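You operate a simulated robot arm through the tools that you are given. There is no shell and no other tool. Be economical: measure what you need, move in short steps, check, and stop when the job is done.

You run a simulated two-armed robot. Do the job below in one go: nothing can be reset, and whatever is moved stays where it is left.

## Task
Pick up the gold pouch with one hand, pass it to the other hand and put it on the bench corner. Take the purple gauge and put it on top of the orange bundle. Take the spring from the shelf table and leave it on the ledge four. Put the lane card on the bench corner. Open the shaker drawer, put the steel cup that says "1" from the shelf table inside and shut the drawer again. Switch the belt lever off. The order is free. Set down upright: lane card. The belt lever goes to its stop.

The check looks at the end state, three seconds after you hand in, the way a careful person would. Anything else that was tipped, shoved, dropped, spilled or broken makes it a failure.

## Robot
Two 7-joint arms with three-finger grippers on one trunk, on a base that drives. Base frame: it is fixed to the floor where the robot stands at the start and does not move with it; the origin is under the middle of the robot, x ahead of it, y to its left, z up. Readings come in mm, degrees, newtons and seconds.
The left shoulder is at the start at [30, 124, 1033], the right one opposite. With the tool pointing down near the work surface each hand reaches from about 100 to 780 mm from the robot's upright axis, wherever it stands, measured 20 degrees to its own side. Places, roughly: belt lever [1200, 3600, 600]; bench corner [-1200, -2100, 800]; gold pouch [750, 0, 750]; lane card [500, 500, 750]; ledge four (27x13 cm) [-980, 2740, 920]; orange bundle [500, 250, 750]; purple gauge [1000, 500, 750]; shaker drawer [-1100, -2600, 900]; spring (3x3x6 cm) [600, 400, 800]; steel cup [750, 250, 750]. Payload 2.2 kg a hand.
The TCP of each hand is the grasp point between the finger pads, 28 mm short of the fingertips. In the tool frame z runs along the fingers and y along their closing line. The gripper opens to 102 mm. The gripper's body begins 71 mm behind the TCP.
Orientation is told as [roll, pitch, yaw] about the base's x, y, z axes, in that order, counted from this pose: with the fingers straight down and closing along the base's y, the tool's x points along the base's -x, its y along +y and its z along -z.

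## Interface
- The arms move only by the tool servo_tool. It takes "left_targets", "right_targets" or both (then of equal length, played together; a hand with none holds still); each is a list of rows, each an object of numbers (a shift or turn left out is 0, a gripper value left out holds the last): "tx", "ty", "tz": the shift along the tool's x, y, z in mm; "ax", "ay", "az": the turn, a rotation vector about the tool's x, y, z in degrees; "claw": the closure, from 0 (fully open) to 1 (shut). In form: [{"tx": .., "ty": .., "tz": .., "ax": .., "ay": .., "az": .., "claw": ..}, ...]. A call has 1 to 8 rows; each row shifts and turns the commanded pose from where the row before left it, along the tool's axes as they then stand. Rows are played at 5 a second. More than 50 mm and 8.6 degrees between two rows, or a gripper value outside its range, and nothing of the call is played. A pose out of reach is approached as far as the arm can. The call stops where the force on the tool passes 40 N (or 10 N more than at its start, if that is more) or the arm is blocked; 0.2 s more then pass. Each finger halts on what it meets, pressing with about 28 N; the grip force reading is that of the motor and also rises with nothing between the fingers. The clock runs only during rows and for 0.2 s after the last one: add rows that do not move to give the fingers time. The reply holds the time, the measured pose of the TCP, the force on the tool along the base axes, the opening and the grip force, in the units named above and with some noise, with the torque about the TCP (base axes, N m) and any sound that the robot's microphone picked up, and new pictures: "show" is both (left out), scene, wrist or none (wrist: the cameras of the hands that moved).
- Cameras (640 x 400 px; columns grow to the right, rows downward): "scene" is now at [38.4, 25.6, 1741.8]; the picture's right is [0.34, -0.94, 0.00], its down [-0.76, -0.28, -0.58] and it looks along [0.55, 0.20, -0.81] (base axes); focal length 290 px, centre (320, 200). "left" rides on the left gripper at [72, 38, -86] in its tool frame; the picture's right is [-0.46, 0.89, 0.00], its down [-0.60, -0.32, -0.73] and it looks along [-0.65, -0.34, 0.68] (tool axes); focal length 256 px, centre (320, 200). "right" rides on the right gripper at [69, 44, -86] in its tool frame; the picture's right is [-0.53, 0.85, 0.00], its down [-0.58, -0.36, -0.73] and it looks along [-0.62, -0.39, 0.68] (tool axes); focal length 256 px, centre (320, 200). There is no depth. A picture from a camera that has moved, and an enlarged one, comes with that camera's place and axes in the base frame and with its lens.
- lift_body(by): slides the trunk up (or, below 0, down) by that many mm; the arms and the scene camera ride with it, the base frame stays. It gives what a move gives, with no picture.
- base_move(legs): drives the robot by 1 to 6 legs, each [ahead, left, turn to the left] in mm, mm and degrees, along the robot's own axes; the way and the turn of a leg run together, so that a leg with both is an arc; at most 1500 mm and 180 degrees a leg. The arms and the cameras ride along, it lands a little off, and it stops where it bumps. It gives what a move gives, and a new picture of the scene camera.
- turn_head(pan, tilt): turns the head with the scene camera to pan (to the left, within 143 degrees either way) and tilt (down, from -29 to 69), counted from straight ahead of the robot. It gives what a move gives, and a new picture of the scene camera.
- enlarge(camera, box): a new picture of the part [left, top, right, bottom] of that camera's present view, enlarged. No time passes.
- job_done(): hands the job in; it is judged then, once.

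Work in short steps. Places have to be worked out from the pictures, the camera data and where the tool is seen: move nearer, look again, correct. Check each grasp and each placing, and mend what went wrong. You have 207 turns and 260 pictures in all, those below and enlarged ones among them. Open the grippers and draw the arms clear of the work before you hand the job in, unless the task says otherwise.

The tools are called after ">>>" as name(argument=value, ...) on one line, values as JSON. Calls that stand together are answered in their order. servo_tool: Moves the arms, as the interface text tells. Its arguments: {"type":"object","properties":{"left_targets":{"type":"array"},"right_targets":{"type":"array"},"show":{"type":"string","enum":["both","scene","wrist","none"]}},"required":[]} The other tools are called the same way: lift_body (by) slides the trunk up or down; base_move (legs) drives the base; turn_head (pan, tilt) turns the head that bears the scene camera; enlarge (camera, box) takes an enlarged picture of a part of a camera's view; job_done () hands the job in.

At the start:

```text
clock: 0.0
left_tcp_pos: [351.5, 397.3, 1138.6]
left_orientation: [0.0, 0.0, 0.0]
left_force: [-0.9, -0.1, 0.4]
left_torque: [-0.01, 0.0, -0.01]
left_opening: 102.1
left_grip_force: 0.0
right_tcp_pos: [342.3, 4.9, 1153.1]
right_orientation: [0.1, 0.1, 0.0]
right_force: [0.1, -0.7, -0.2]
right_torque: [-0.03, 0.01, -0.01]
right_opening: 101.8
right_grip_force: 0.0
trunk travel left (down, up): [-275.0, 265.0]
robot x, y, heading: [0.6, 3.2, 0.1]
head pan, tilt: [20.1, 54.3]
```

scene: 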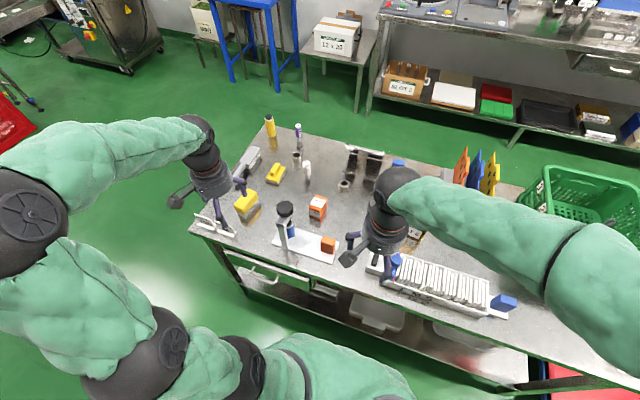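
right: 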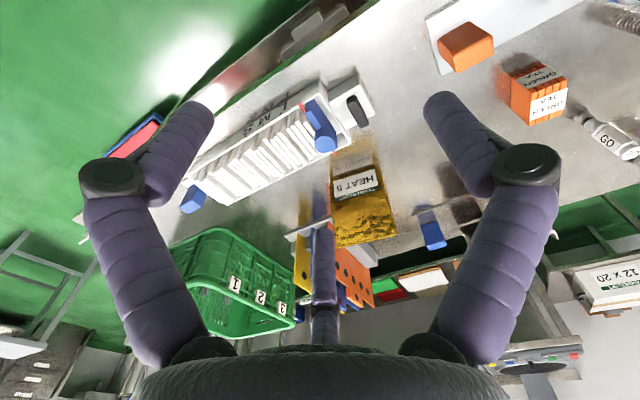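
left: 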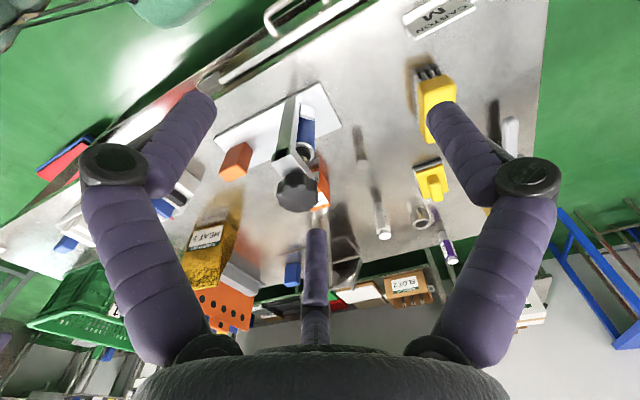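

The table in front holds many items; I enlarge the scene to identify them.

>>> enlarge(camera="scene", box=[180, 100, 420, 250])

>>> enlarge(camera="left", box=[180, 0, 560, 290])

>>> enlarge(camera="right", box=[180, 0, 640, 290])

```text
2.67 times, centred on (300, 175) of scene
camera zoom: at [38.4, 25.6, 1741.8], right [0.34, -0.94, 0.0], down [-0.76, -0.28, -0.58], along [0.55, 0.2, -0.81], focal length 774 px, centre (373, 267)
```

zoom: 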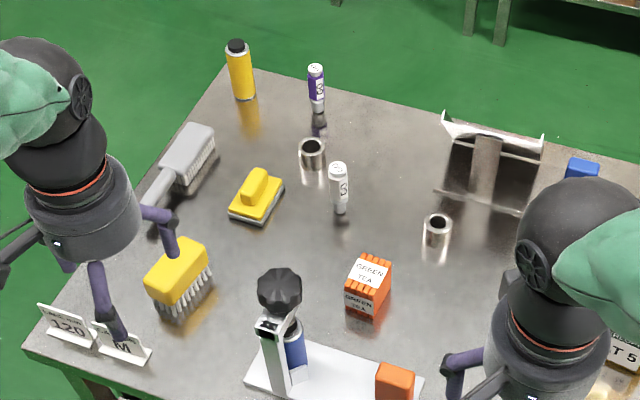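

```text
1.38 times, centred on (370, 145) of left
camera zoom: at [279.9, 436.8, 1224.3], right [0.46, 0.89, 0.0], down [0.6, -0.32, 0.73], along [0.65, -0.34, -0.68], focal length 353 px, centre (251, 276)
```

zoom: 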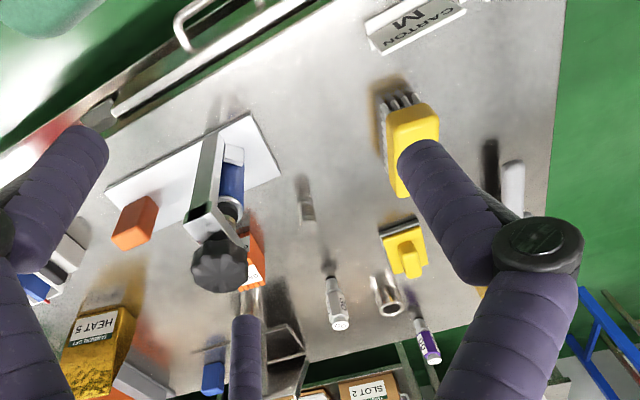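

```text
1.38 times, centred on (410, 145) of right
camera zoom: at [273.0, 49.4, 1238.5], right [0.53, 0.85, 0.0], down [0.58, -0.37, 0.73], along [0.62, -0.39, -0.68], focal length 353 px, centre (196, 276)
```

zoom: 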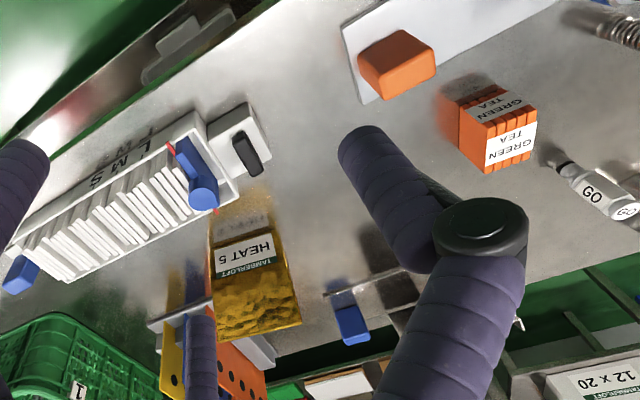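

Two cards, two gauges, two cups: I zoom in more tightly to distinguish them.

>>> enlarge(camera="scene", box=[185, 200, 265, 250])

>>> enlarge(camera="scene", box=[270, 110, 366, 190])

>>> turn_head(pan=0, tilt=50)

```text
8.00 times, centred on (225, 225) of scene
camera zoom: at [38.4, 25.6, 1741.8], right [0.34, -0.94, 0.0], down [-0.76, -0.28, -0.58], along [0.55, 0.2, -0.81], focal length 2322 px, centre (1080, 0)
```

zoom: 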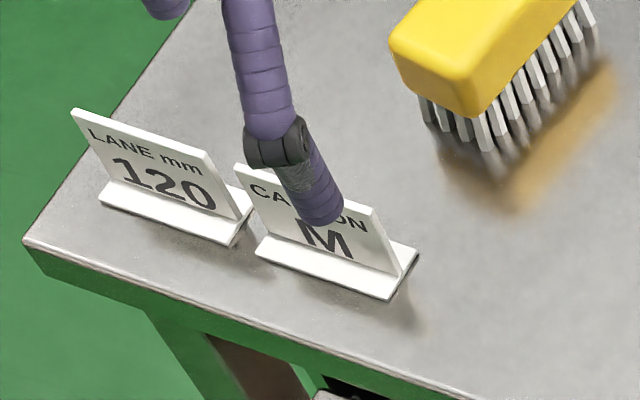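

```text
5.00 times, centred on (318, 150) of scene
camera zoom: at [38.4, 25.6, 1741.8], right [0.34, -0.94, 0.0], down [-0.76, -0.28, -0.58], along [0.55, 0.2, -0.81], focal length 1452 px, centre (330, 450)
```

zoom: 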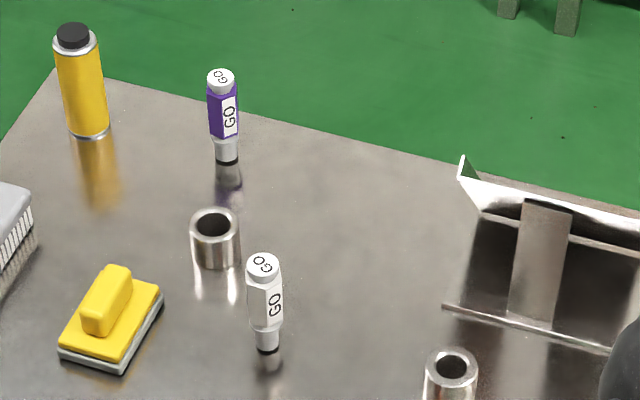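

```text
clock: 0.8
left_tcp_pos: [351.7, 398.6, 1138.9]
left_orientation: [0.0, -0.2, 0.0]
left_force: [0.0, 0.1, 0.8]
left_torque: [-0.01, -0.05, 0.01]
left_opening: 101.9
left_grip_force: 0.0
right_tcp_pos: [342.8, 4.0, 1152.0]
right_orientation: [0.1, 0.0, 0.0]
right_force: [0.7, 0.1, 0.8]
right_torque: [0.01, 0.02, 0.0]
right_opening: 101.9
right_grip_force: 0.1
trunk travel left (down, up): [-275.0, 265.0]
robot x, y, heading: [3.7, 0.0, 0.1]
head pan, tilt: [0.0, 50.0]
camera scene: at [47.0, 0.7, 1747.3], right [0.0, -1.0, 0.0], down [-0.77, 0.0, -0.64], along [0.64, 0.0, -0.77], focal length 290 px, centre (320, 200)
```

scene: 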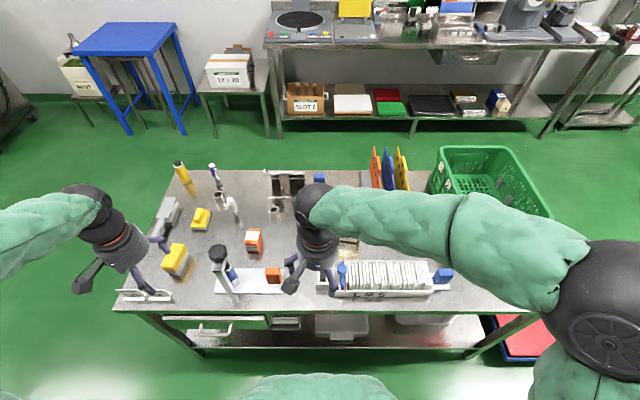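

The lane card is the "LANE mm 120" one. I look for the spring and cup labels in the left wrist view.

>>> enlarge(camera="left", box=[310, 110, 410, 190])

>>> enlarge(camera="left", box=[370, 180, 480, 270])

>>> enlarge(camera="scene", box=[180, 160, 300, 240])

```text
5.00 times, centred on (360, 150) of left
camera zoom: at [279.9, 436.8, 1224.3], right [0.46, 0.89, 0.0], down [0.6, -0.32, 0.73], along [0.65, -0.34, -0.68], focal length 1280 px, centre (120, 450)
```

zoom: 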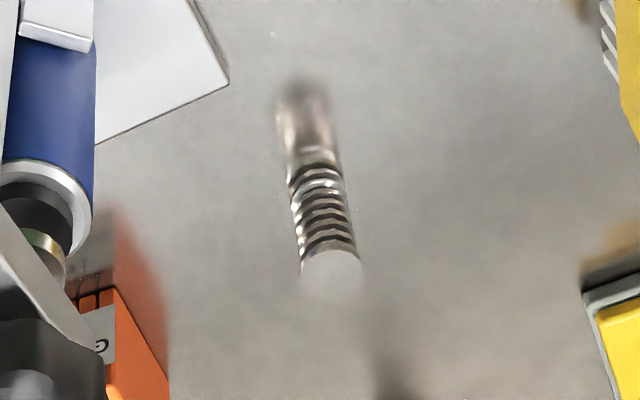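

```text
4.44 times, centred on (425, 225) of left
camera zoom: at [279.9, 436.8, 1224.3], right [0.46, 0.89, 0.0], down [0.6, -0.32, 0.73], along [0.65, -0.34, -0.68], focal length 1138 px, centre (-147, 89)
```

zoom: 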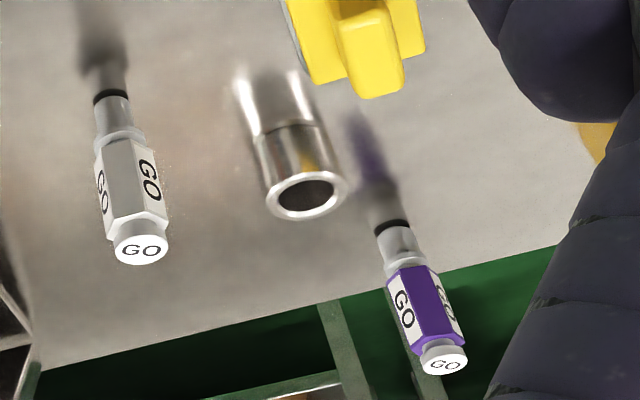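

```text
5.00 times, centred on (240, 200) of scene
camera zoom: at [47.0, 0.7, 1747.3], right [0.0, -1.0, 0.0], down [-0.77, 0.0, -0.64], along [0.64, 0.0, -0.77], focal length 1452 px, centre (720, 200)
```

zoom: 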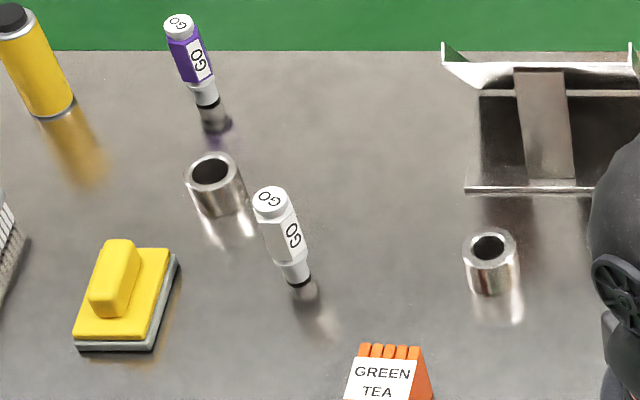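

Next I look around to see the destinations and driving obstacles.

>>> turn_head(pan=70, tilt=20)

>>> turn_head(pan=135, tilt=20)

>>> turn_head(pan=-135, tilt=20)

>>> turn_head(pan=-75, tilt=20)

```text
clock: 2.2
left_tcp_pos: [351.6, 396.6, 1138.7]
left_orientation: [-0.1, -0.1, 0.0]
left_force: [-0.2, 0.5, 0.2]
left_torque: [-0.02, 0.02, -0.02]
left_opening: 101.8
left_grip_force: 0.1
right_tcp_pos: [342.4, 5.4, 1152.4]
right_orientation: [0.0, 0.0, 0.0]
right_force: [0.4, -0.9, -0.2]
right_torque: [0.01, 0.0, -0.02]
right_opening: 102.0
right_grip_force: 0.0
trunk travel left (down, up): [-275.0, 265.0]
robot x, y, heading: [-0.2, -1.7, -0.1]
head pan, tilt: [70.0, 20.0]
camera scene: at [1.9, 88.1, 1792.9], right [0.94, -0.34, 0.0], down [-0.12, -0.32, -0.94], along [0.32, 0.88, -0.34], focal length 290 px, centre (320, 200)
```

scene: 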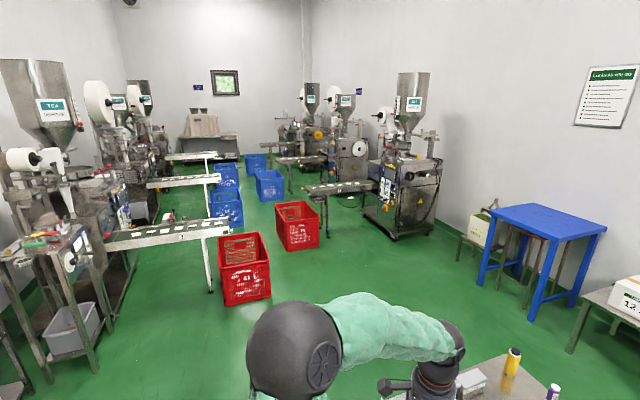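

```text
clock: 3.6
left_tcp_pos: [350.7, 398.5, 1139.2]
left_orientation: [0.0, 0.0, -0.1]
left_force: [0.3, -0.2, 0.5]
left_torque: [-0.01, -0.01, -0.01]
left_opening: 102.0
left_grip_force: 0.1
right_tcp_pos: [341.5, 5.1, 1152.5]
right_orientation: [0.1, -0.1, 0.0]
right_force: [-0.6, 0.1, 0.9]
right_torque: [0.01, 0.01, 0.03]
right_opening: 101.9
right_grip_force: 0.1
trunk travel left (down, up): [-275.0, 265.0]
robot x, y, heading: [0.1, 1.2, -0.2]
head pan, tilt: [135.0, 20.0]
camera scene: at [-95.8, 66.5, 1792.9], right [0.71, 0.71, 0.0], down [0.24, -0.24, -0.94], along [-0.66, 0.66, -0.34], focal length 290 px, centre (320, 200)
```

scene: 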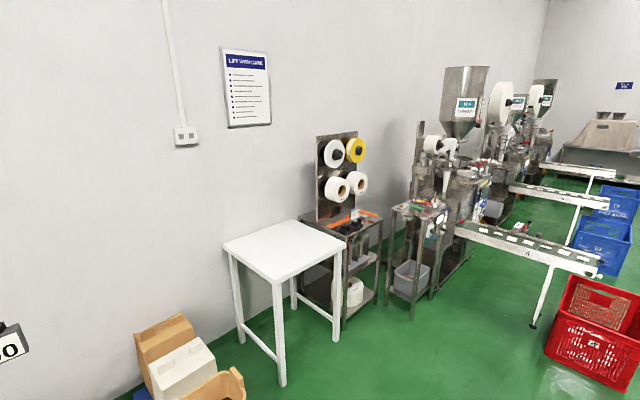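

```text
clock: 7.3
left_tcp_pos: [352.6, 397.5, 1139.7]
left_orientation: [0.1, 0.0, 0.0]
left_force: [-0.8, 0.2, 0.0]
left_torque: [0.0, -0.01, -0.01]
left_opening: 102.0
left_grip_force: 0.1
right_tcp_pos: [340.2, 5.0, 1153.5]
right_orientation: [0.2, 0.0, 0.0]
right_force: [0.0, 0.2, 0.2]
right_torque: [-0.01, 0.02, 0.02]
right_opening: 102.1
right_grip_force: 0.0
trunk travel left (down, up): [-275.0, 265.0]
robot x, y, heading: [0.5, 1.2, 0.1]
head pan, tilt: [-135.0, 20.0]
camera scene: at [-95.8, -65.3, 1792.9], right [-0.71, 0.71, 0.0], down [0.24, 0.24, -0.94], along [-0.66, -0.66, -0.34], focal length 290 px, centre (320, 200)
```

scene: 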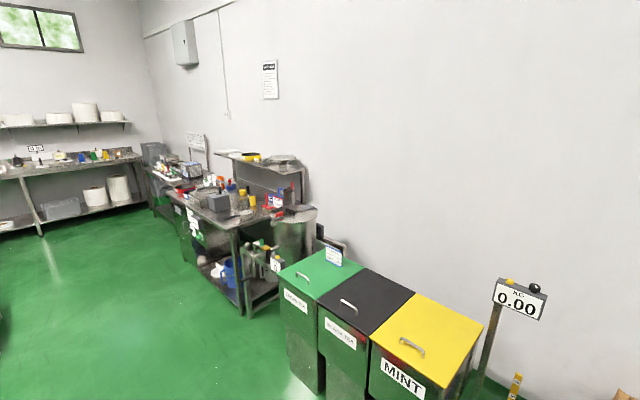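

```text
clock: 8.6
left_tcp_pos: [351.6, 397.1, 1138.8]
left_orientation: [0.0, 0.0, 0.0]
left_force: [0.5, 0.3, 0.3]
left_torque: [0.01, -0.04, 0.02]
left_opening: 102.1
left_grip_force: 0.1
right_tcp_pos: [341.9, 4.4, 1152.9]
right_orientation: [0.1, 0.0, 0.0]
right_force: [-0.1, -0.5, -0.9]
right_torque: [0.02, 0.0, -0.01]
right_opening: 102.0
right_grip_force: 0.0
trunk travel left (down, up): [-275.0, 265.0]
robot x, y, heading: [1.1, -0.9, 0.0]
head pan, tilt: [-75.0, 20.0]
camera scene: at [-6.0, -89.4, 1792.9], right [-0.97, -0.26, 0.0], down [-0.09, 0.33, -0.94], along [0.24, -0.91, -0.34], focal length 290 px, centre (320, 200)
```

scene: 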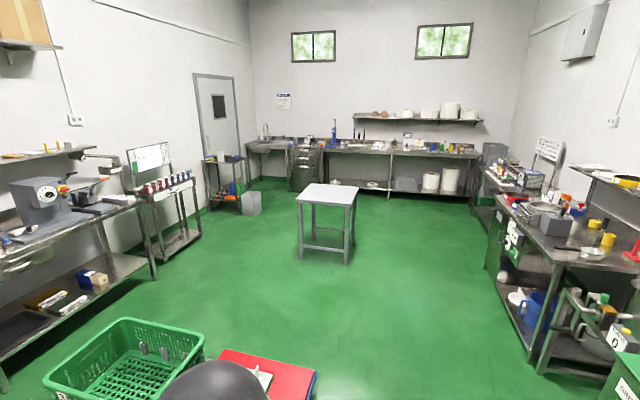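

I drive to the left end of the table and face it (-y), for reaching the purple gauge and seeing the cups from another side.

>>> base_move(legs=[[0, 1150, 0], [800, 0, 0], [0, 0, -90]])

>>> turn_head(pan=0, tilt=50)

```text
clock: 22.2
left_tcp_pos: [1198.6, 793.2, 1138.7]
left_orientation: [0.0, 0.0, -90.0]
left_force: [0.4, 0.2, 0.4]
left_torque: [0.02, 0.01, 0.02]
left_opening: 101.9
left_grip_force: 0.0
right_tcp_pos: [807.4, 803.2, 1152.6]
right_orientation: [0.2, 0.0, -90.1]
right_force: [-0.5, -0.8, 0.8]
right_torque: [0.02, -0.04, 0.01]
right_opening: 101.9
right_grip_force: 0.0
trunk travel left (down, up): [-275.0, 265.0]
robot x, y, heading: [802.6, 1145.4, -89.9]
head pan, tilt: [-75.0, 20.0]
camera scene: at [712.7, 1151.7, 1792.9], right [-0.26, 0.97, 0.0], down [0.33, 0.09, -0.94], along [-0.91, -0.24, -0.34], focal length 290 px, centre (320, 200)
```

scene: 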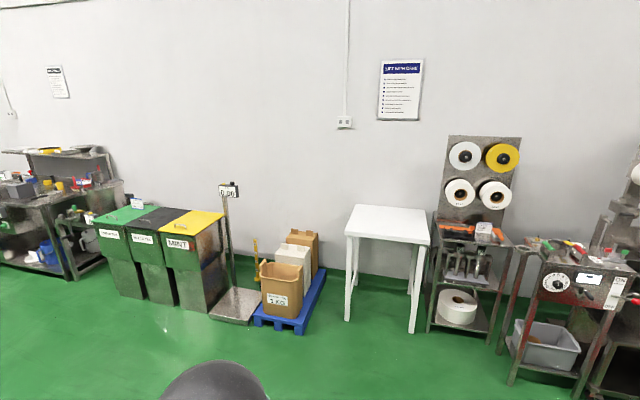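

```text
clock: 23.7
left_tcp_pos: [1199.1, 793.1, 1139.9]
left_orientation: [-0.1, 0.0, -90.0]
left_force: [-1.1, -0.2, -0.2]
left_torque: [-0.02, -0.04, 0.01]
left_opening: 101.8
left_grip_force: 0.0
right_tcp_pos: [807.4, 802.5, 1151.8]
right_orientation: [0.0, 0.0, -90.0]
right_force: [0.7, 0.6, 0.5]
right_torque: [0.0, -0.02, 0.0]
right_opening: 102.1
right_grip_force: 0.0
trunk travel left (down, up): [-275.0, 265.0]
robot x, y, heading: [803.4, 1143.1, -90.1]
head pan, tilt: [0.0, 50.0]
camera scene: at [802.6, 1098.6, 1747.3], right [-1.0, 0.0, 0.0], down [0.0, 0.77, -0.64], along [0.0, -0.64, -0.77], focal length 290 px, centre (320, 200)
```

scene: 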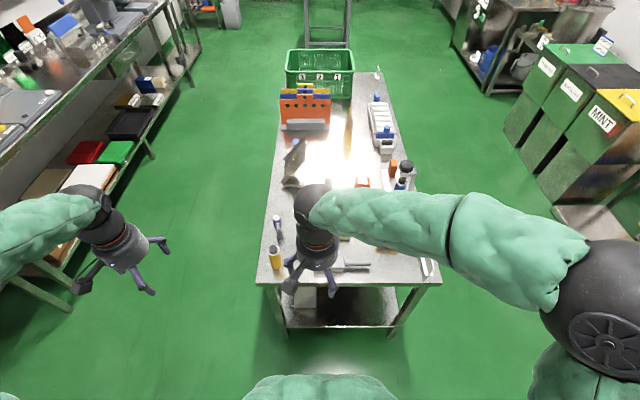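

I enlarge the region with gauge and cups.

>>> enlarge(camera="scene", box=[250, 130, 450, 290])

>>> enlarge(camera="right", box=[0, 0, 640, 400])

>>> enlarge(camera="left", box=[0, 0, 640, 400])

```text
2.50 times, centred on (350, 210) of scene
camera zoom: at [802.6, 1098.6, 1747.3], right [-1.0, 0.0, 0.0], down [0.0, 0.77, -0.64], along [0.0, -0.64, -0.77], focal length 726 px, centre (245, 175)
```

zoom: 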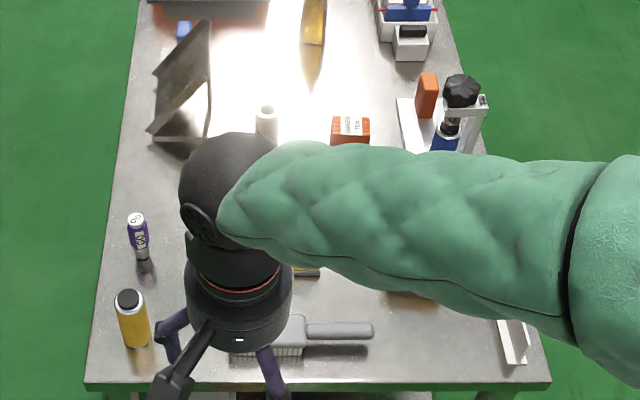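

```text
1.00 times, centred on (320, 200) of right (not enlarged: the box is as wide or as high as the picture)
camera zoom: at [850.5, 873.2, 1238.4], right [0.84, -0.54, 0.0], down [-0.37, -0.58, 0.73], along [-0.39, -0.62, -0.68], focal length 256 px, centre (320, 200)
```

zoom: 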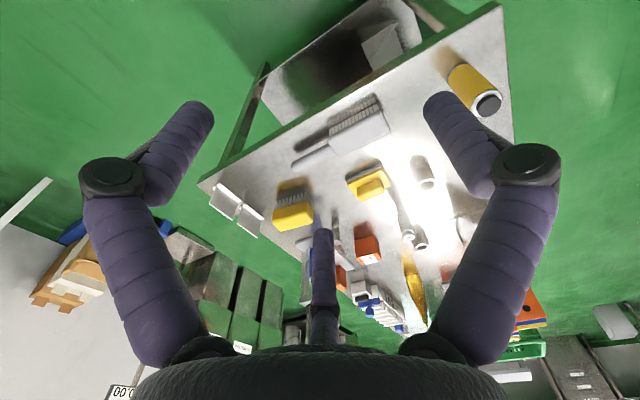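

```text
1.00 times, centred on (320, 200) of left (not enlarged: the box is as wide or as high as the picture)
camera zoom: at [1238.5, 866.0, 1224.3], right [0.88, -0.47, 0.0], down [-0.32, -0.6, 0.73], along [-0.34, -0.65, -0.68], focal length 256 px, centre (320, 200)
```

zoom: 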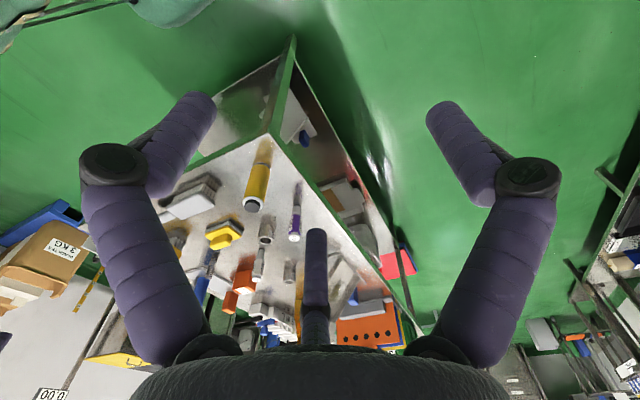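

>>> enlarge(camera="left", box=[225, 170, 325, 300])

>>> enlarge(camera="right", box=[390, 140, 460, 260])

```text
3.08 times, centred on (275, 235) of left
camera zoom: at [1238.5, 866.0, 1224.3], right [0.88, -0.47, 0.0], down [-0.32, -0.6, 0.73], along [-0.34, -0.65, -0.68], focal length 788 px, centre (458, 92)
```

zoom: 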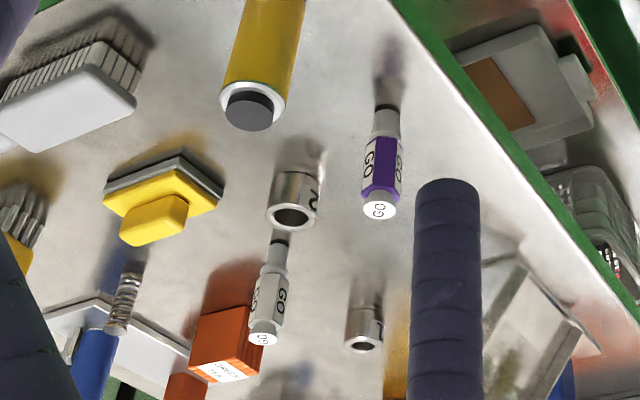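

```text
3.33 times, centred on (425, 200) of right
camera zoom: at [850.5, 873.2, 1238.4], right [0.84, -0.54, 0.0], down [-0.37, -0.58, 0.73], along [-0.39, -0.62, -0.68], focal length 853 px, centre (-30, 200)
```

zoom: 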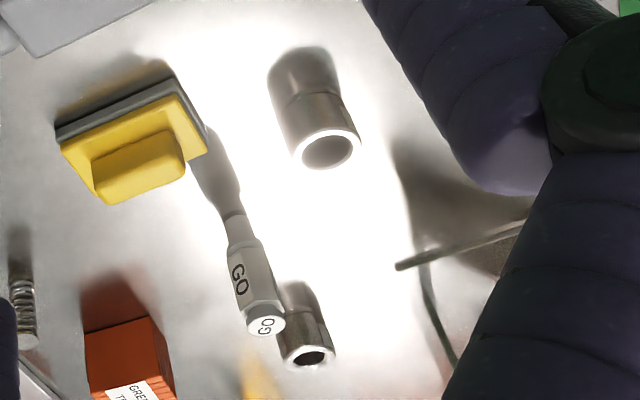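

Triangulating gives the table top at z≈795 and the purple gauge at about (963, 468), z 795–890. I move the left hand above it.

>>> servo_tool(left_targets=[{"tx": -39, "ty": -29, "tz": 10}, {"tx": -39, "ty": -29, "tz": 10}, {"tx": -39, "ty": -29, "tz": 10}, {"tx": -39, "ty": -29, "tz": 10}, {"tx": -39, "ty": -29, "tz": 10}, {"tx": -39, "ty": -29, "tz": 10}, {"tx": -39, "ty": -29, "tz": 10}, {"tx": -39, "ty": -29, "tz": 10}], show="both")

```text
clock: 25.5
left_tcp_pos: [967.1, 479.4, 1061.5]
left_orientation: [-0.1, 0.1, -90.1]
left_force: [-0.5, -0.2, 0.4]
left_torque: [0.08, -0.04, 0.01]
left_opening: 102.2
left_grip_force: 0.0
right_tcp_pos: [807.1, 802.5, 1151.1]
right_orientation: [0.1, 0.1, -90.2]
right_force: [-0.1, 0.7, -0.5]
right_torque: [0.02, -0.04, 0.01]
right_opening: 102.0
right_grip_force: 0.1
trunk travel left (down, up): [-275.0, 265.0]
robot x, y, heading: [803.7, 1145.4, -90.0]
head pan, tilt: [0.0, 50.0]
camera scene: at [801.5, 1096.4, 1747.2], right [-1.0, 0.0, 0.0], down [0.0, 0.77, -0.64], along [0.0, -0.64, -0.77], focal length 290 px, centre (320, 200)
camera left: at [1005.6, 552.2, 1146.3], right [0.88, -0.47, 0.0], down [-0.32, -0.6, 0.73], along [-0.34, -0.65, -0.68], focal length 256 px, centre (320, 200)
```

scene: 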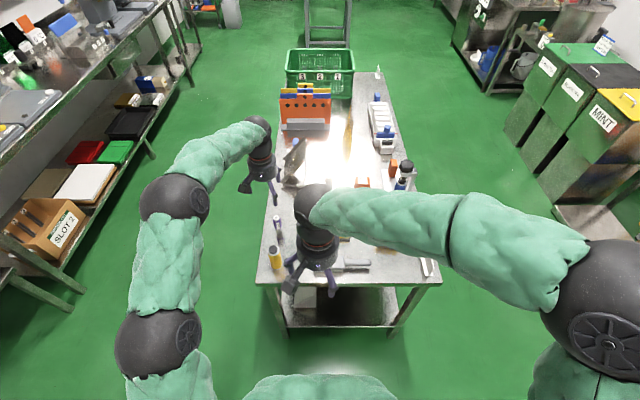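
left: 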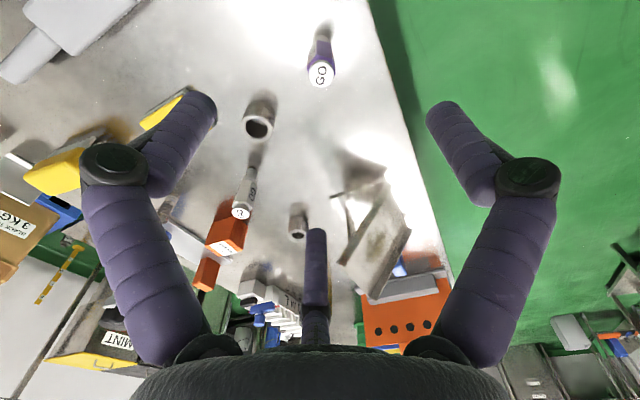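

The gauge is about 4 mm off in x and 13 mm in y from the TCP; I correct and descend partway.

>>> servo_tool(left_targets=[{"tx": -12, "ty": -4, "tz": 30}, {"tz": 40}, {"tz": 40}, {"tz": 20}], show="wrist")

```text
clock: 26.5
left_tcp_pos: [962.6, 470.3, 929.0]
left_orientation: [0.0, -0.1, -90.1]
left_force: [0.3, -0.5, 0.6]
left_torque: [-0.04, 0.0, 0.0]
left_opening: 101.7
left_grip_force: 0.0
right_tcp_pos: [806.0, 803.7, 1152.8]
right_orientation: [0.1, 0.0, -90.2]
right_force: [-0.4, 0.0, -0.1]
right_torque: [0.01, -0.01, 0.02]
right_opening: 102.0
right_grip_force: 0.0
trunk travel left (down, up): [-275.0, 265.0]
robot x, y, heading: [800.3, 1147.5, -90.1]
head pan, tilt: [0.0, 50.0]
camera left: at [1000.7, 542.6, 1014.2], right [0.88, -0.47, 0.0], down [-0.32, -0.6, 0.73], along [-0.34, -0.65, -0.68], focal length 256 px, centre (320, 200)
```

left: 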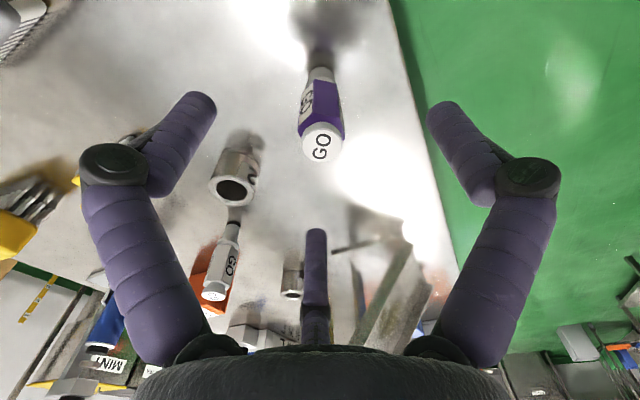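

Gauge at (962, 466); descend to z≈850 and close.

>>> servo_tool(left_targets=[{"tx": -4, "tz": 30}, {"tz": 30}, {"tz": 19}, {"claw": 0.5}, {"claw": 1}, {"claw": 1}, {"claw": 1}, {"claw": 1}], show="wrist")

```text
clock: 28.3
left_tcp_pos: [963.2, 466.2, 850.0]
left_orientation: [0.0, 0.0, -90.1]
left_force: [-0.4, -1.0, 2.1]
left_torque: [-0.03, -0.01, 0.0]
left_opening: 28.6
left_grip_force: 27.5
right_tcp_pos: [807.3, 803.9, 1153.0]
right_orientation: [0.1, 0.0, -90.1]
right_force: [0.0, 0.4, -0.5]
right_torque: [-0.01, -0.02, 0.01]
right_opening: 102.0
right_grip_force: 0.0
trunk travel left (down, up): [-275.0, 265.0]
robot x, y, heading: [801.1, 1144.9, -90.1]
head pan, tilt: [0.0, 50.0]
camera left: at [1001.9, 539.1, 935.0], right [0.88, -0.47, 0.0], down [-0.32, -0.6, 0.73], along [-0.34, -0.65, -0.68], focal length 256 px, centre (320, 200)
```

left: 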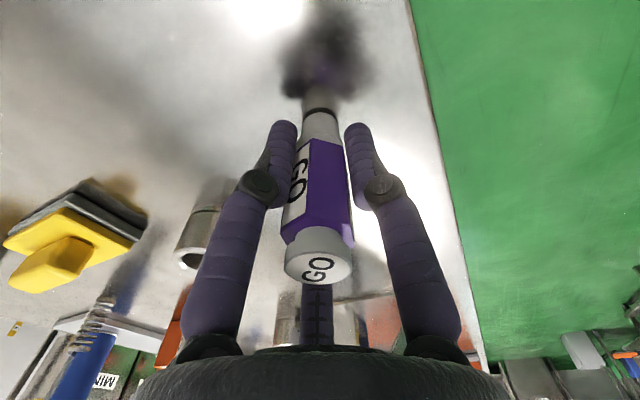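

Firmly gripped (28.6 mm). Lift it and take a look at cup labels.

>>> servo_tool(left_targets=[{"tz": -50}, {"tz": -50}, {"tz": -50}, {"tz": -50}], show="wrist")

>>> enlarge(camera="left", box=[230, 80, 330, 250])

```text
clock: 29.3
left_tcp_pos: [961.9, 465.6, 1048.7]
left_orientation: [-0.1, 0.1, -90.2]
left_force: [-0.2, -0.1, -1.7]
left_torque: [0.04, -0.04, 0.01]
left_opening: 28.4
left_grip_force: 28.0
right_tcp_pos: [807.4, 802.5, 1152.9]
right_orientation: [0.1, 0.0, -90.1]
right_force: [0.4, 0.0, -0.3]
right_torque: [-0.03, -0.01, 0.02]
right_opening: 102.0
right_grip_force: 0.0
trunk travel left (down, up): [-275.0, 265.0]
robot x, y, heading: [805.2, 1145.7, -90.3]
head pan, tilt: [0.0, 50.0]
camera left: at [1000.4, 539.4, 1134.7], right [0.88, -0.47, 0.0], down [-0.32, -0.6, 0.73], along [-0.34, -0.64, -0.68], focal length 256 px, centre (320, 200)
```

left: 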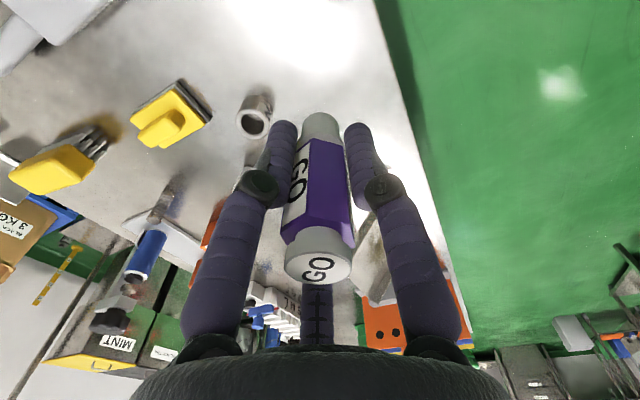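

```text
2.35 times, centred on (280, 165) of left
camera zoom: at [1000.4, 539.4, 1134.7], right [0.88, -0.47, 0.0], down [-0.32, -0.6, 0.73], along [-0.34, -0.64, -0.68], focal length 602 px, centre (414, 282)
```

zoom: 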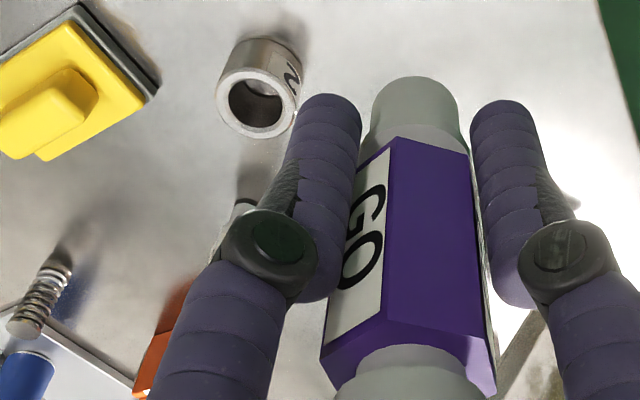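

Cup B reads "2", so the near one (A) should be "1". I retract the left hand and drive to the table front.

>>> servo_tool(left_targets=[{"tx": 47, "ty": 12}, {"tx": 47, "ty": 12}, {"tx": 47, "ty": 12}, {"tx": 47, "ty": 12}, {"tx": 47, "ty": 12}, {"tx": 47, "ty": 12}], show="none")

>>> base_move(legs=[[0, 0, 90], [-730, 0, 0], [0, -1085, 0]])

>>> turn_head(pan=20, tilt=55)

```text
clock: 30.7
left_tcp_pos: [1035.5, 748.7, 1051.0]
left_orientation: [0.0, 0.0, -90.2]
left_force: [0.0, 0.6, -1.2]
left_torque: [-0.04, 0.05, 0.01]
left_opening: 28.4
left_grip_force: 28.0
right_tcp_pos: [806.2, 804.8, 1153.3]
right_orientation: [0.1, 0.0, -90.1]
right_force: [-0.2, 0.1, -0.1]
right_torque: [-0.03, -0.01, 0.0]
right_opening: 102.1
right_grip_force: 0.1
trunk travel left (down, up): [-275.0, 265.0]
robot x, y, heading: [801.7, 1146.8, -90.1]
head pan, tilt: [0.0, 50.0]
```

```text
clock: 43.6
left_tcp_pos: [474.1, 300.3, 1051.2]
left_orientation: [0.0, 0.0, 0.1]
left_force: [-0.3, -0.5, -1.1]
left_torque: [0.0, 0.0, 0.0]
left_opening: 28.3
left_grip_force: 27.9
right_tcp_pos: [418.1, 70.8, 1152.4]
right_orientation: [0.1, 0.0, 0.2]
right_force: [-0.5, 0.2, 0.4]
right_torque: [0.05, -0.03, 0.02]
right_opening: 102.0
right_grip_force: 0.0
trunk travel left (down, up): [-275.0, 265.0]
robot x, y, heading: [76.5, 66.5, -0.0]
head pan, tilt: [0.0, 50.0]
camera scene: at [123.3, 66.6, 1747.3], right [0.0, -1.0, 0.0], down [-0.77, 0.0, -0.64], along [0.64, 0.0, -0.77], focal length 290 px, centre (320, 200)
```

scene: 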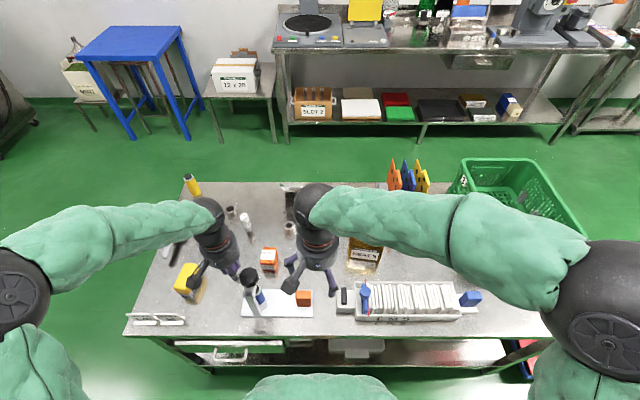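

```text
clock: 44.4
left_tcp_pos: [474.4, 299.6, 1050.2]
left_orientation: [0.0, 0.0, 0.0]
left_force: [-0.1, 0.4, -1.3]
left_torque: [-0.01, -0.01, 0.01]
left_opening: 28.4
left_grip_force: 28.0
right_tcp_pos: [419.1, 71.9, 1152.6]
right_orientation: [0.1, -0.1, 0.1]
right_force: [-0.6, 0.2, 0.8]
right_torque: [0.0, 0.03, 0.0]
right_opening: 101.7
right_grip_force: 0.0
trunk travel left (down, up): [-275.0, 265.0]
robot x, y, heading: [76.6, 67.4, -0.0]
head pan, tilt: [20.0, 55.0]
camera scene: at [114.1, 91.6, 1740.8], right [0.34, -0.94, 0.0], down [-0.77, -0.28, -0.57], along [0.54, 0.2, -0.82], focal length 290 px, centre (320, 200)
```

scene: 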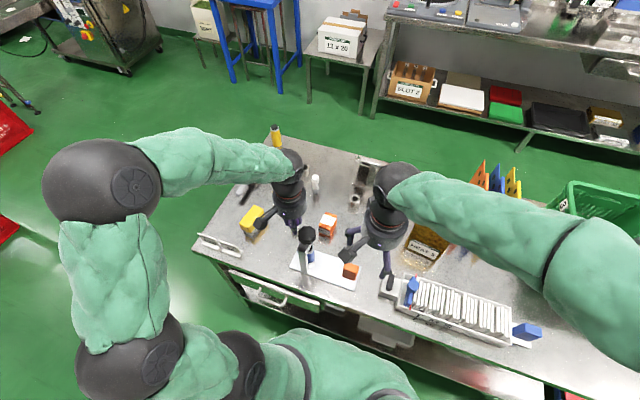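

Enlarge the bundle region in scene and wrist views to locate its top.

>>> enlarge(camera="scene", box=[280, 180, 380, 260])

>>> enlarge(camera="right", box=[400, 20, 640, 200])

>>> enlarge(camera="left", box=[200, 80, 440, 260])

```text
5.00 times, centred on (330, 220) of scene
camera zoom: at [114.1, 91.6, 1740.8], right [0.34, -0.94, 0.0], down [-0.77, -0.28, -0.57], along [0.54, 0.2, -0.82], focal length 1452 px, centre (270, 100)
```

zoom: 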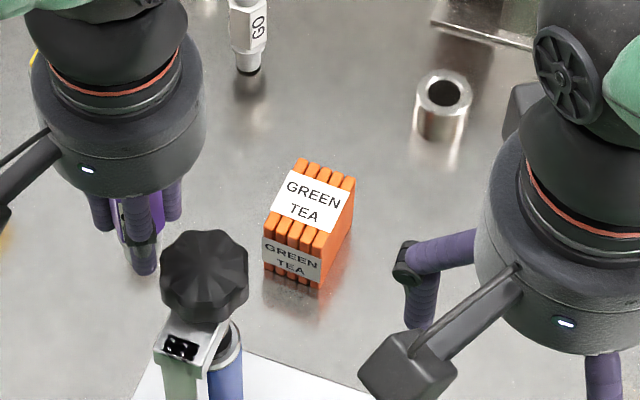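

```text
2.22 times, centred on (520, 110) of right
camera zoom: at [349.2, 116.0, 1238.4], right [0.53, 0.85, 0.0], down [0.58, -0.36, 0.73], along [0.62, -0.39, -0.68], focal length 569 px, centre (-124, 400)
```

zoom: 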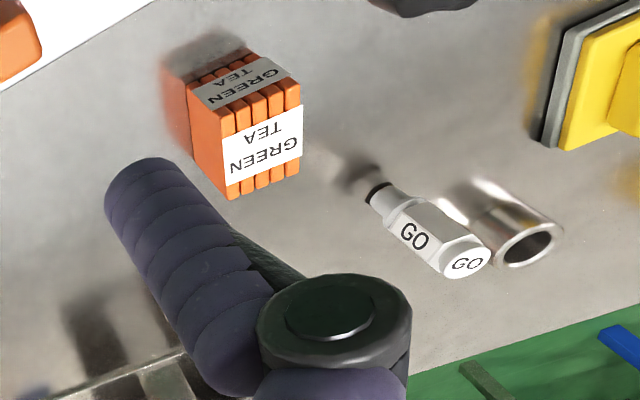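

```text
2.22 times, centred on (320, 170) of left
camera zoom: at [402.8, 339.4, 1135.6], right [0.46, 0.89, 0.0], down [0.6, -0.32, 0.73], along [0.65, -0.34, -0.68], focal length 569 px, centre (320, 267)
```

zoom: 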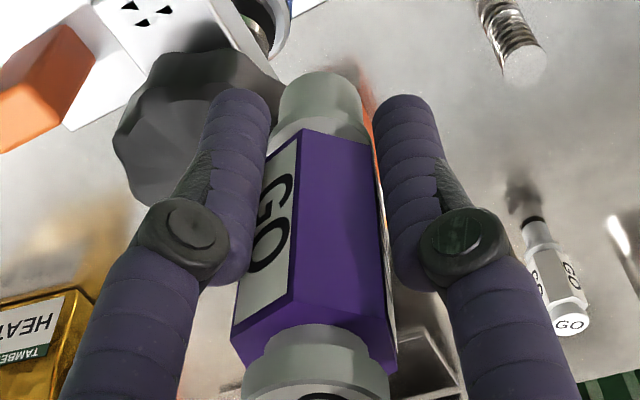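

Bundle top is around (613, 245, 866), aligned to the axes; the press knob at about (473, 262, 990) is near the held gauge, so I go up slightly, then forward over the bundle.

>>> servo_tool(left_targets=[{"tz": -25}, {"tx": -45}, {"tx": -45, "ty": -20}, {"tx": -46, "ty": -20}, {"ty": -15, "tx": -3}, {"tz": 40}], show="both")

>>> enlarge(camera="left", box=[200, 0, 440, 180])

>>> enlarge(camera="right", box=[400, 20, 640, 200])

```text
refused: row 4 steps farther than a row can; nothing moved
```

```text
2.22 times, centred on (320, 90) of left
camera zoom: at [402.8, 339.4, 1135.6], right [0.46, 0.89, 0.0], down [0.6, -0.32, 0.73], along [0.65, -0.34, -0.68], focal length 569 px, centre (320, 444)
```

zoom: 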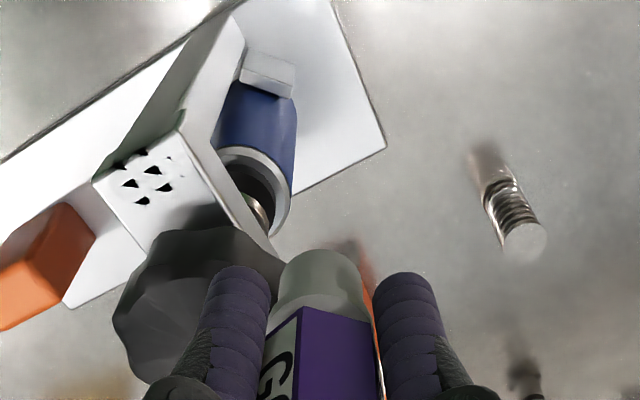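

```text
2.22 times, centred on (520, 110) of right
camera zoom: at [349.2, 116.0, 1238.4], right [0.53, 0.85, 0.0], down [0.58, -0.36, 0.73], along [0.62, -0.39, -0.68], focal length 569 px, centre (-124, 400)
```

zoom: 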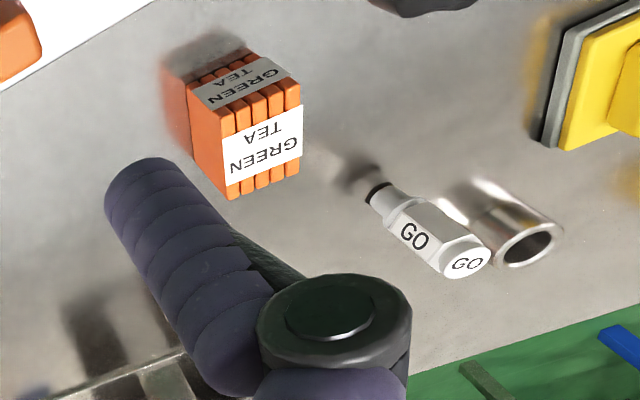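

Step too large; resend with smaller rows.

>>> servo_tool(left_targets=[{"tz": -25}, {"tx": -45}, {"tx": -45, "ty": -18}, {"tx": -45, "ty": -18}, {"ty": -19, "tx": -4}, {"tz": 40}], show="both")

>>> enlarge(camera="left", box=[200, 0, 440, 180])

>>> enlarge(camera="right", box=[400, 0, 640, 180])

```text
clock: 45.8
left_tcp_pos: [614.7, 246.2, 1031.8]
left_orientation: [-0.1, 0.1, 0.1]
left_force: [0.5, -0.6, -1.3]
left_torque: [-0.02, 0.03, 0.01]
left_opening: 28.1
left_grip_force: 28.0
right_tcp_pos: [419.8, 73.3, 1151.8]
right_orientation: [0.0, 0.0, 0.2]
right_force: [0.5, -0.8, 0.2]
right_torque: [-0.02, 0.04, 0.0]
right_opening: 102.4
right_grip_force: 0.0
trunk travel left (down, up): [-275.0, 265.0]
robot x, y, heading: [75.5, 66.9, -0.2]
head pan, tilt: [20.0, 55.0]
camera scene: at [116.5, 92.6, 1740.7], right [0.34, -0.94, 0.0], down [-0.77, -0.28, -0.57], along [0.54, 0.2, -0.82], focal length 290 px, centre (320, 200)
camera left: at [542.4, 285.2, 1117.9], right [0.46, 0.89, 0.0], down [0.61, -0.32, 0.73], along [0.65, -0.34, -0.68], focal length 256 px, centre (320, 200)
```

scene: 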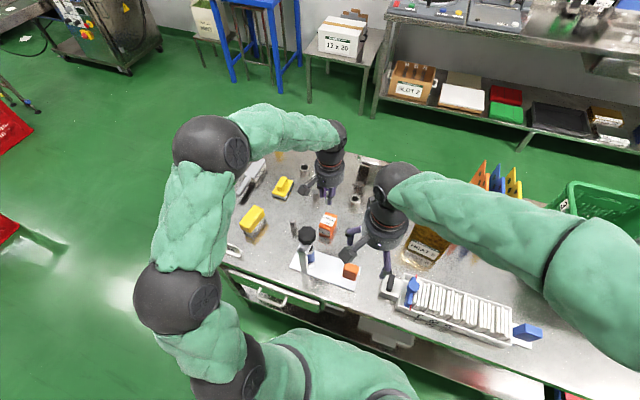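
left: 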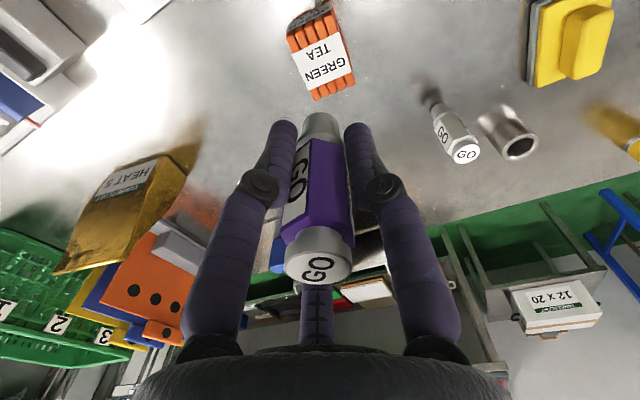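

```text
2.22 times, centred on (320, 90) of left
camera zoom: at [542.4, 285.2, 1117.9], right [0.46, 0.89, 0.0], down [0.61, -0.32, 0.73], along [0.65, -0.34, -0.68], focal length 569 px, centre (320, 444)
```

zoom: 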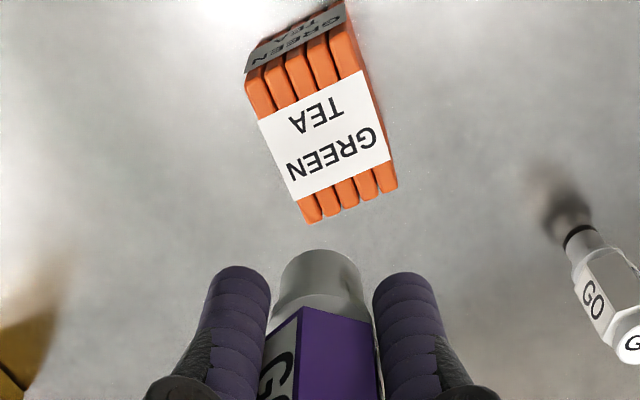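

```text
2.22 times, centred on (520, 90) of right
camera zoom: at [350.9, 116.6, 1237.9], right [0.53, 0.85, 0.0], down [0.58, -0.36, 0.73], along [0.62, -0.39, -0.68], focal length 569 px, centre (-124, 444)
```

zoom: 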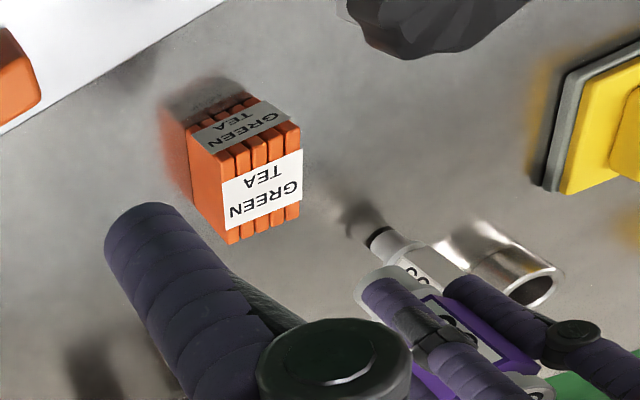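

The bundle top is directly beneath the TCP. I descend most of the way and check from the side.

>>> servo_tool(left_targets=[{"tz": 40}, {"tz": 35}, {"tz": 20}], show="none")

>>> enlarge(camera="right", box=[440, 0, 600, 120])

>>> enlarge(camera="scene", box=[290, 190, 370, 250])

```text
clock: 46.6
left_tcp_pos: [613.5, 246.7, 940.1]
left_orientation: [-0.1, -0.1, -0.1]
left_force: [0.6, -0.2, -1.8]
left_torque: [-0.01, 0.02, 0.0]
left_opening: 28.2
left_grip_force: 27.9
right_tcp_pos: [419.3, 70.6, 1152.5]
right_orientation: [0.0, 0.0, 0.1]
right_force: [0.3, -0.2, 0.1]
right_torque: [0.03, 0.0, 0.01]
right_opening: 101.8
right_grip_force: 0.1
trunk travel left (down, up): [-275.0, 265.0]
robot x, y, heading: [78.6, 66.9, -0.0]
head pan, tilt: [20.0, 55.0]
```

```text
3.33 times, centred on (520, 60) of right
camera zoom: at [349.7, 116.1, 1238.3], right [0.53, 0.85, 0.0], down [0.58, -0.36, 0.73], along [0.62, -0.39, -0.68], focal length 853 px, centre (-347, 667)
```

zoom: 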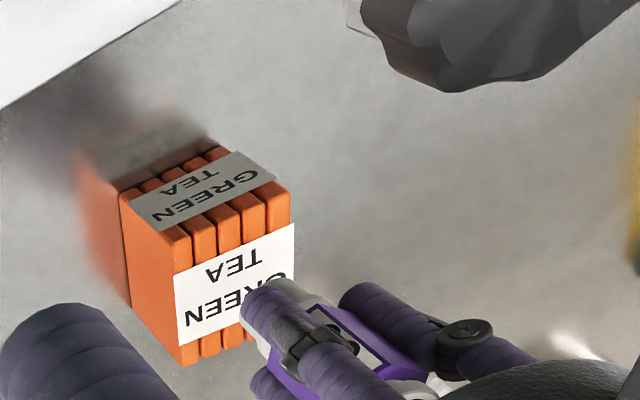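

```text
6.67 times, centred on (330, 220) of scene
camera zoom: at [114.8, 91.8, 1740.8], right [0.34, -0.94, 0.0], down [-0.77, -0.28, -0.57], along [0.54, 0.2, -0.82], focal length 1935 px, centre (253, 67)
```

zoom: 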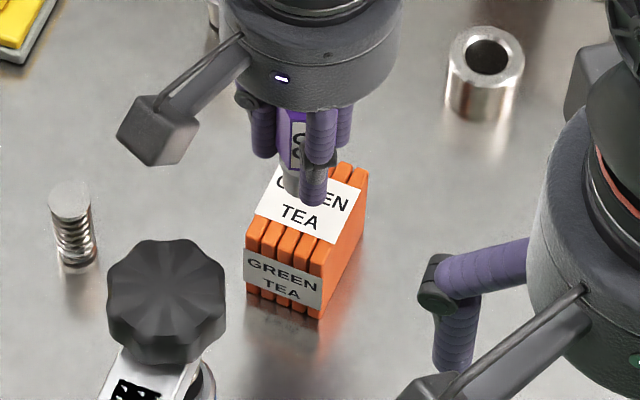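

About 19 mm remain; descend in small steps watching force.

>>> servo_tool(left_targets=[{"tz": 8, "tx": -3}, {"tz": 5}, {"tz": 2}, {"tz": 1}], show="none")

>>> enlarge(camera="scene", box=[305, 195, 361, 235])

```text
clock: 47.6
left_tcp_pos: [616.2, 245.0, 923.8]
left_orientation: [-0.1, 0.0, 0.0]
left_force: [-1.1, -0.2, -1.6]
left_torque: [0.0, -0.02, 0.01]
left_opening: 28.4
left_grip_force: 27.8
right_tcp_pos: [418.6, 70.8, 1152.5]
right_orientation: [0.0, 0.0, 0.1]
right_force: [0.5, -0.6, 0.5]
right_torque: [-0.01, 0.01, 0.01]
right_opening: 101.9
right_grip_force: 0.1
trunk travel left (down, up): [-275.0, 265.0]
robot x, y, heading: [74.7, 62.8, -0.1]
head pan, tilt: [20.0, 55.0]
```

```text
10.00 times, centred on (333, 215) of scene
camera zoom: at [114.1, 91.6, 1740.8], right [0.34, -0.94, 0.0], down [-0.77, -0.28, -0.57], along [0.54, 0.2, -0.82], focal length 2903 px, centre (190, 50)
```

zoom: 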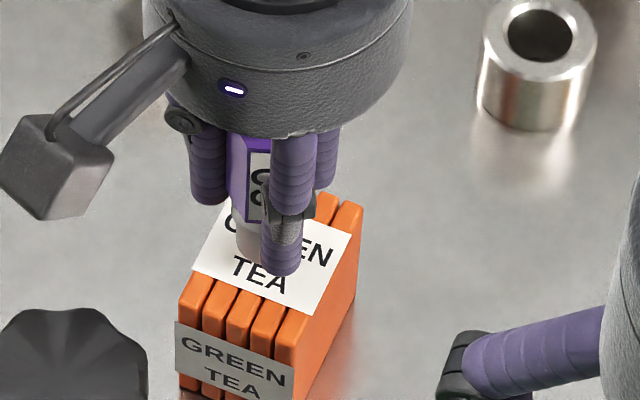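

Still no contact force (−1.6 N is the load). Continue in 1 mm steps.

>>> servo_tool(left_targets=[{"tz": 1}, {"tz": 1}, {"tz": 1}, {}], show="none")

```text
clock: 48.6
left_tcp_pos: [616.8, 246.2, 920.7]
left_orientation: [0.0, 0.0, 0.1]
left_force: [0.5, -0.8, -1.4]
left_torque: [-0.02, 0.0, -0.02]
left_opening: 28.1
left_grip_force: 27.7
right_tcp_pos: [418.5, 69.9, 1152.2]
right_orientation: [0.0, -0.1, 0.1]
right_force: [0.3, 0.1, 0.3]
right_torque: [-0.03, 0.02, -0.01]
right_opening: 102.2
right_grip_force: 0.1
trunk travel left (down, up): [-275.0, 265.0]
robot x, y, heading: [77.7, 66.0, -0.1]
head pan, tilt: [20.0, 55.0]
```

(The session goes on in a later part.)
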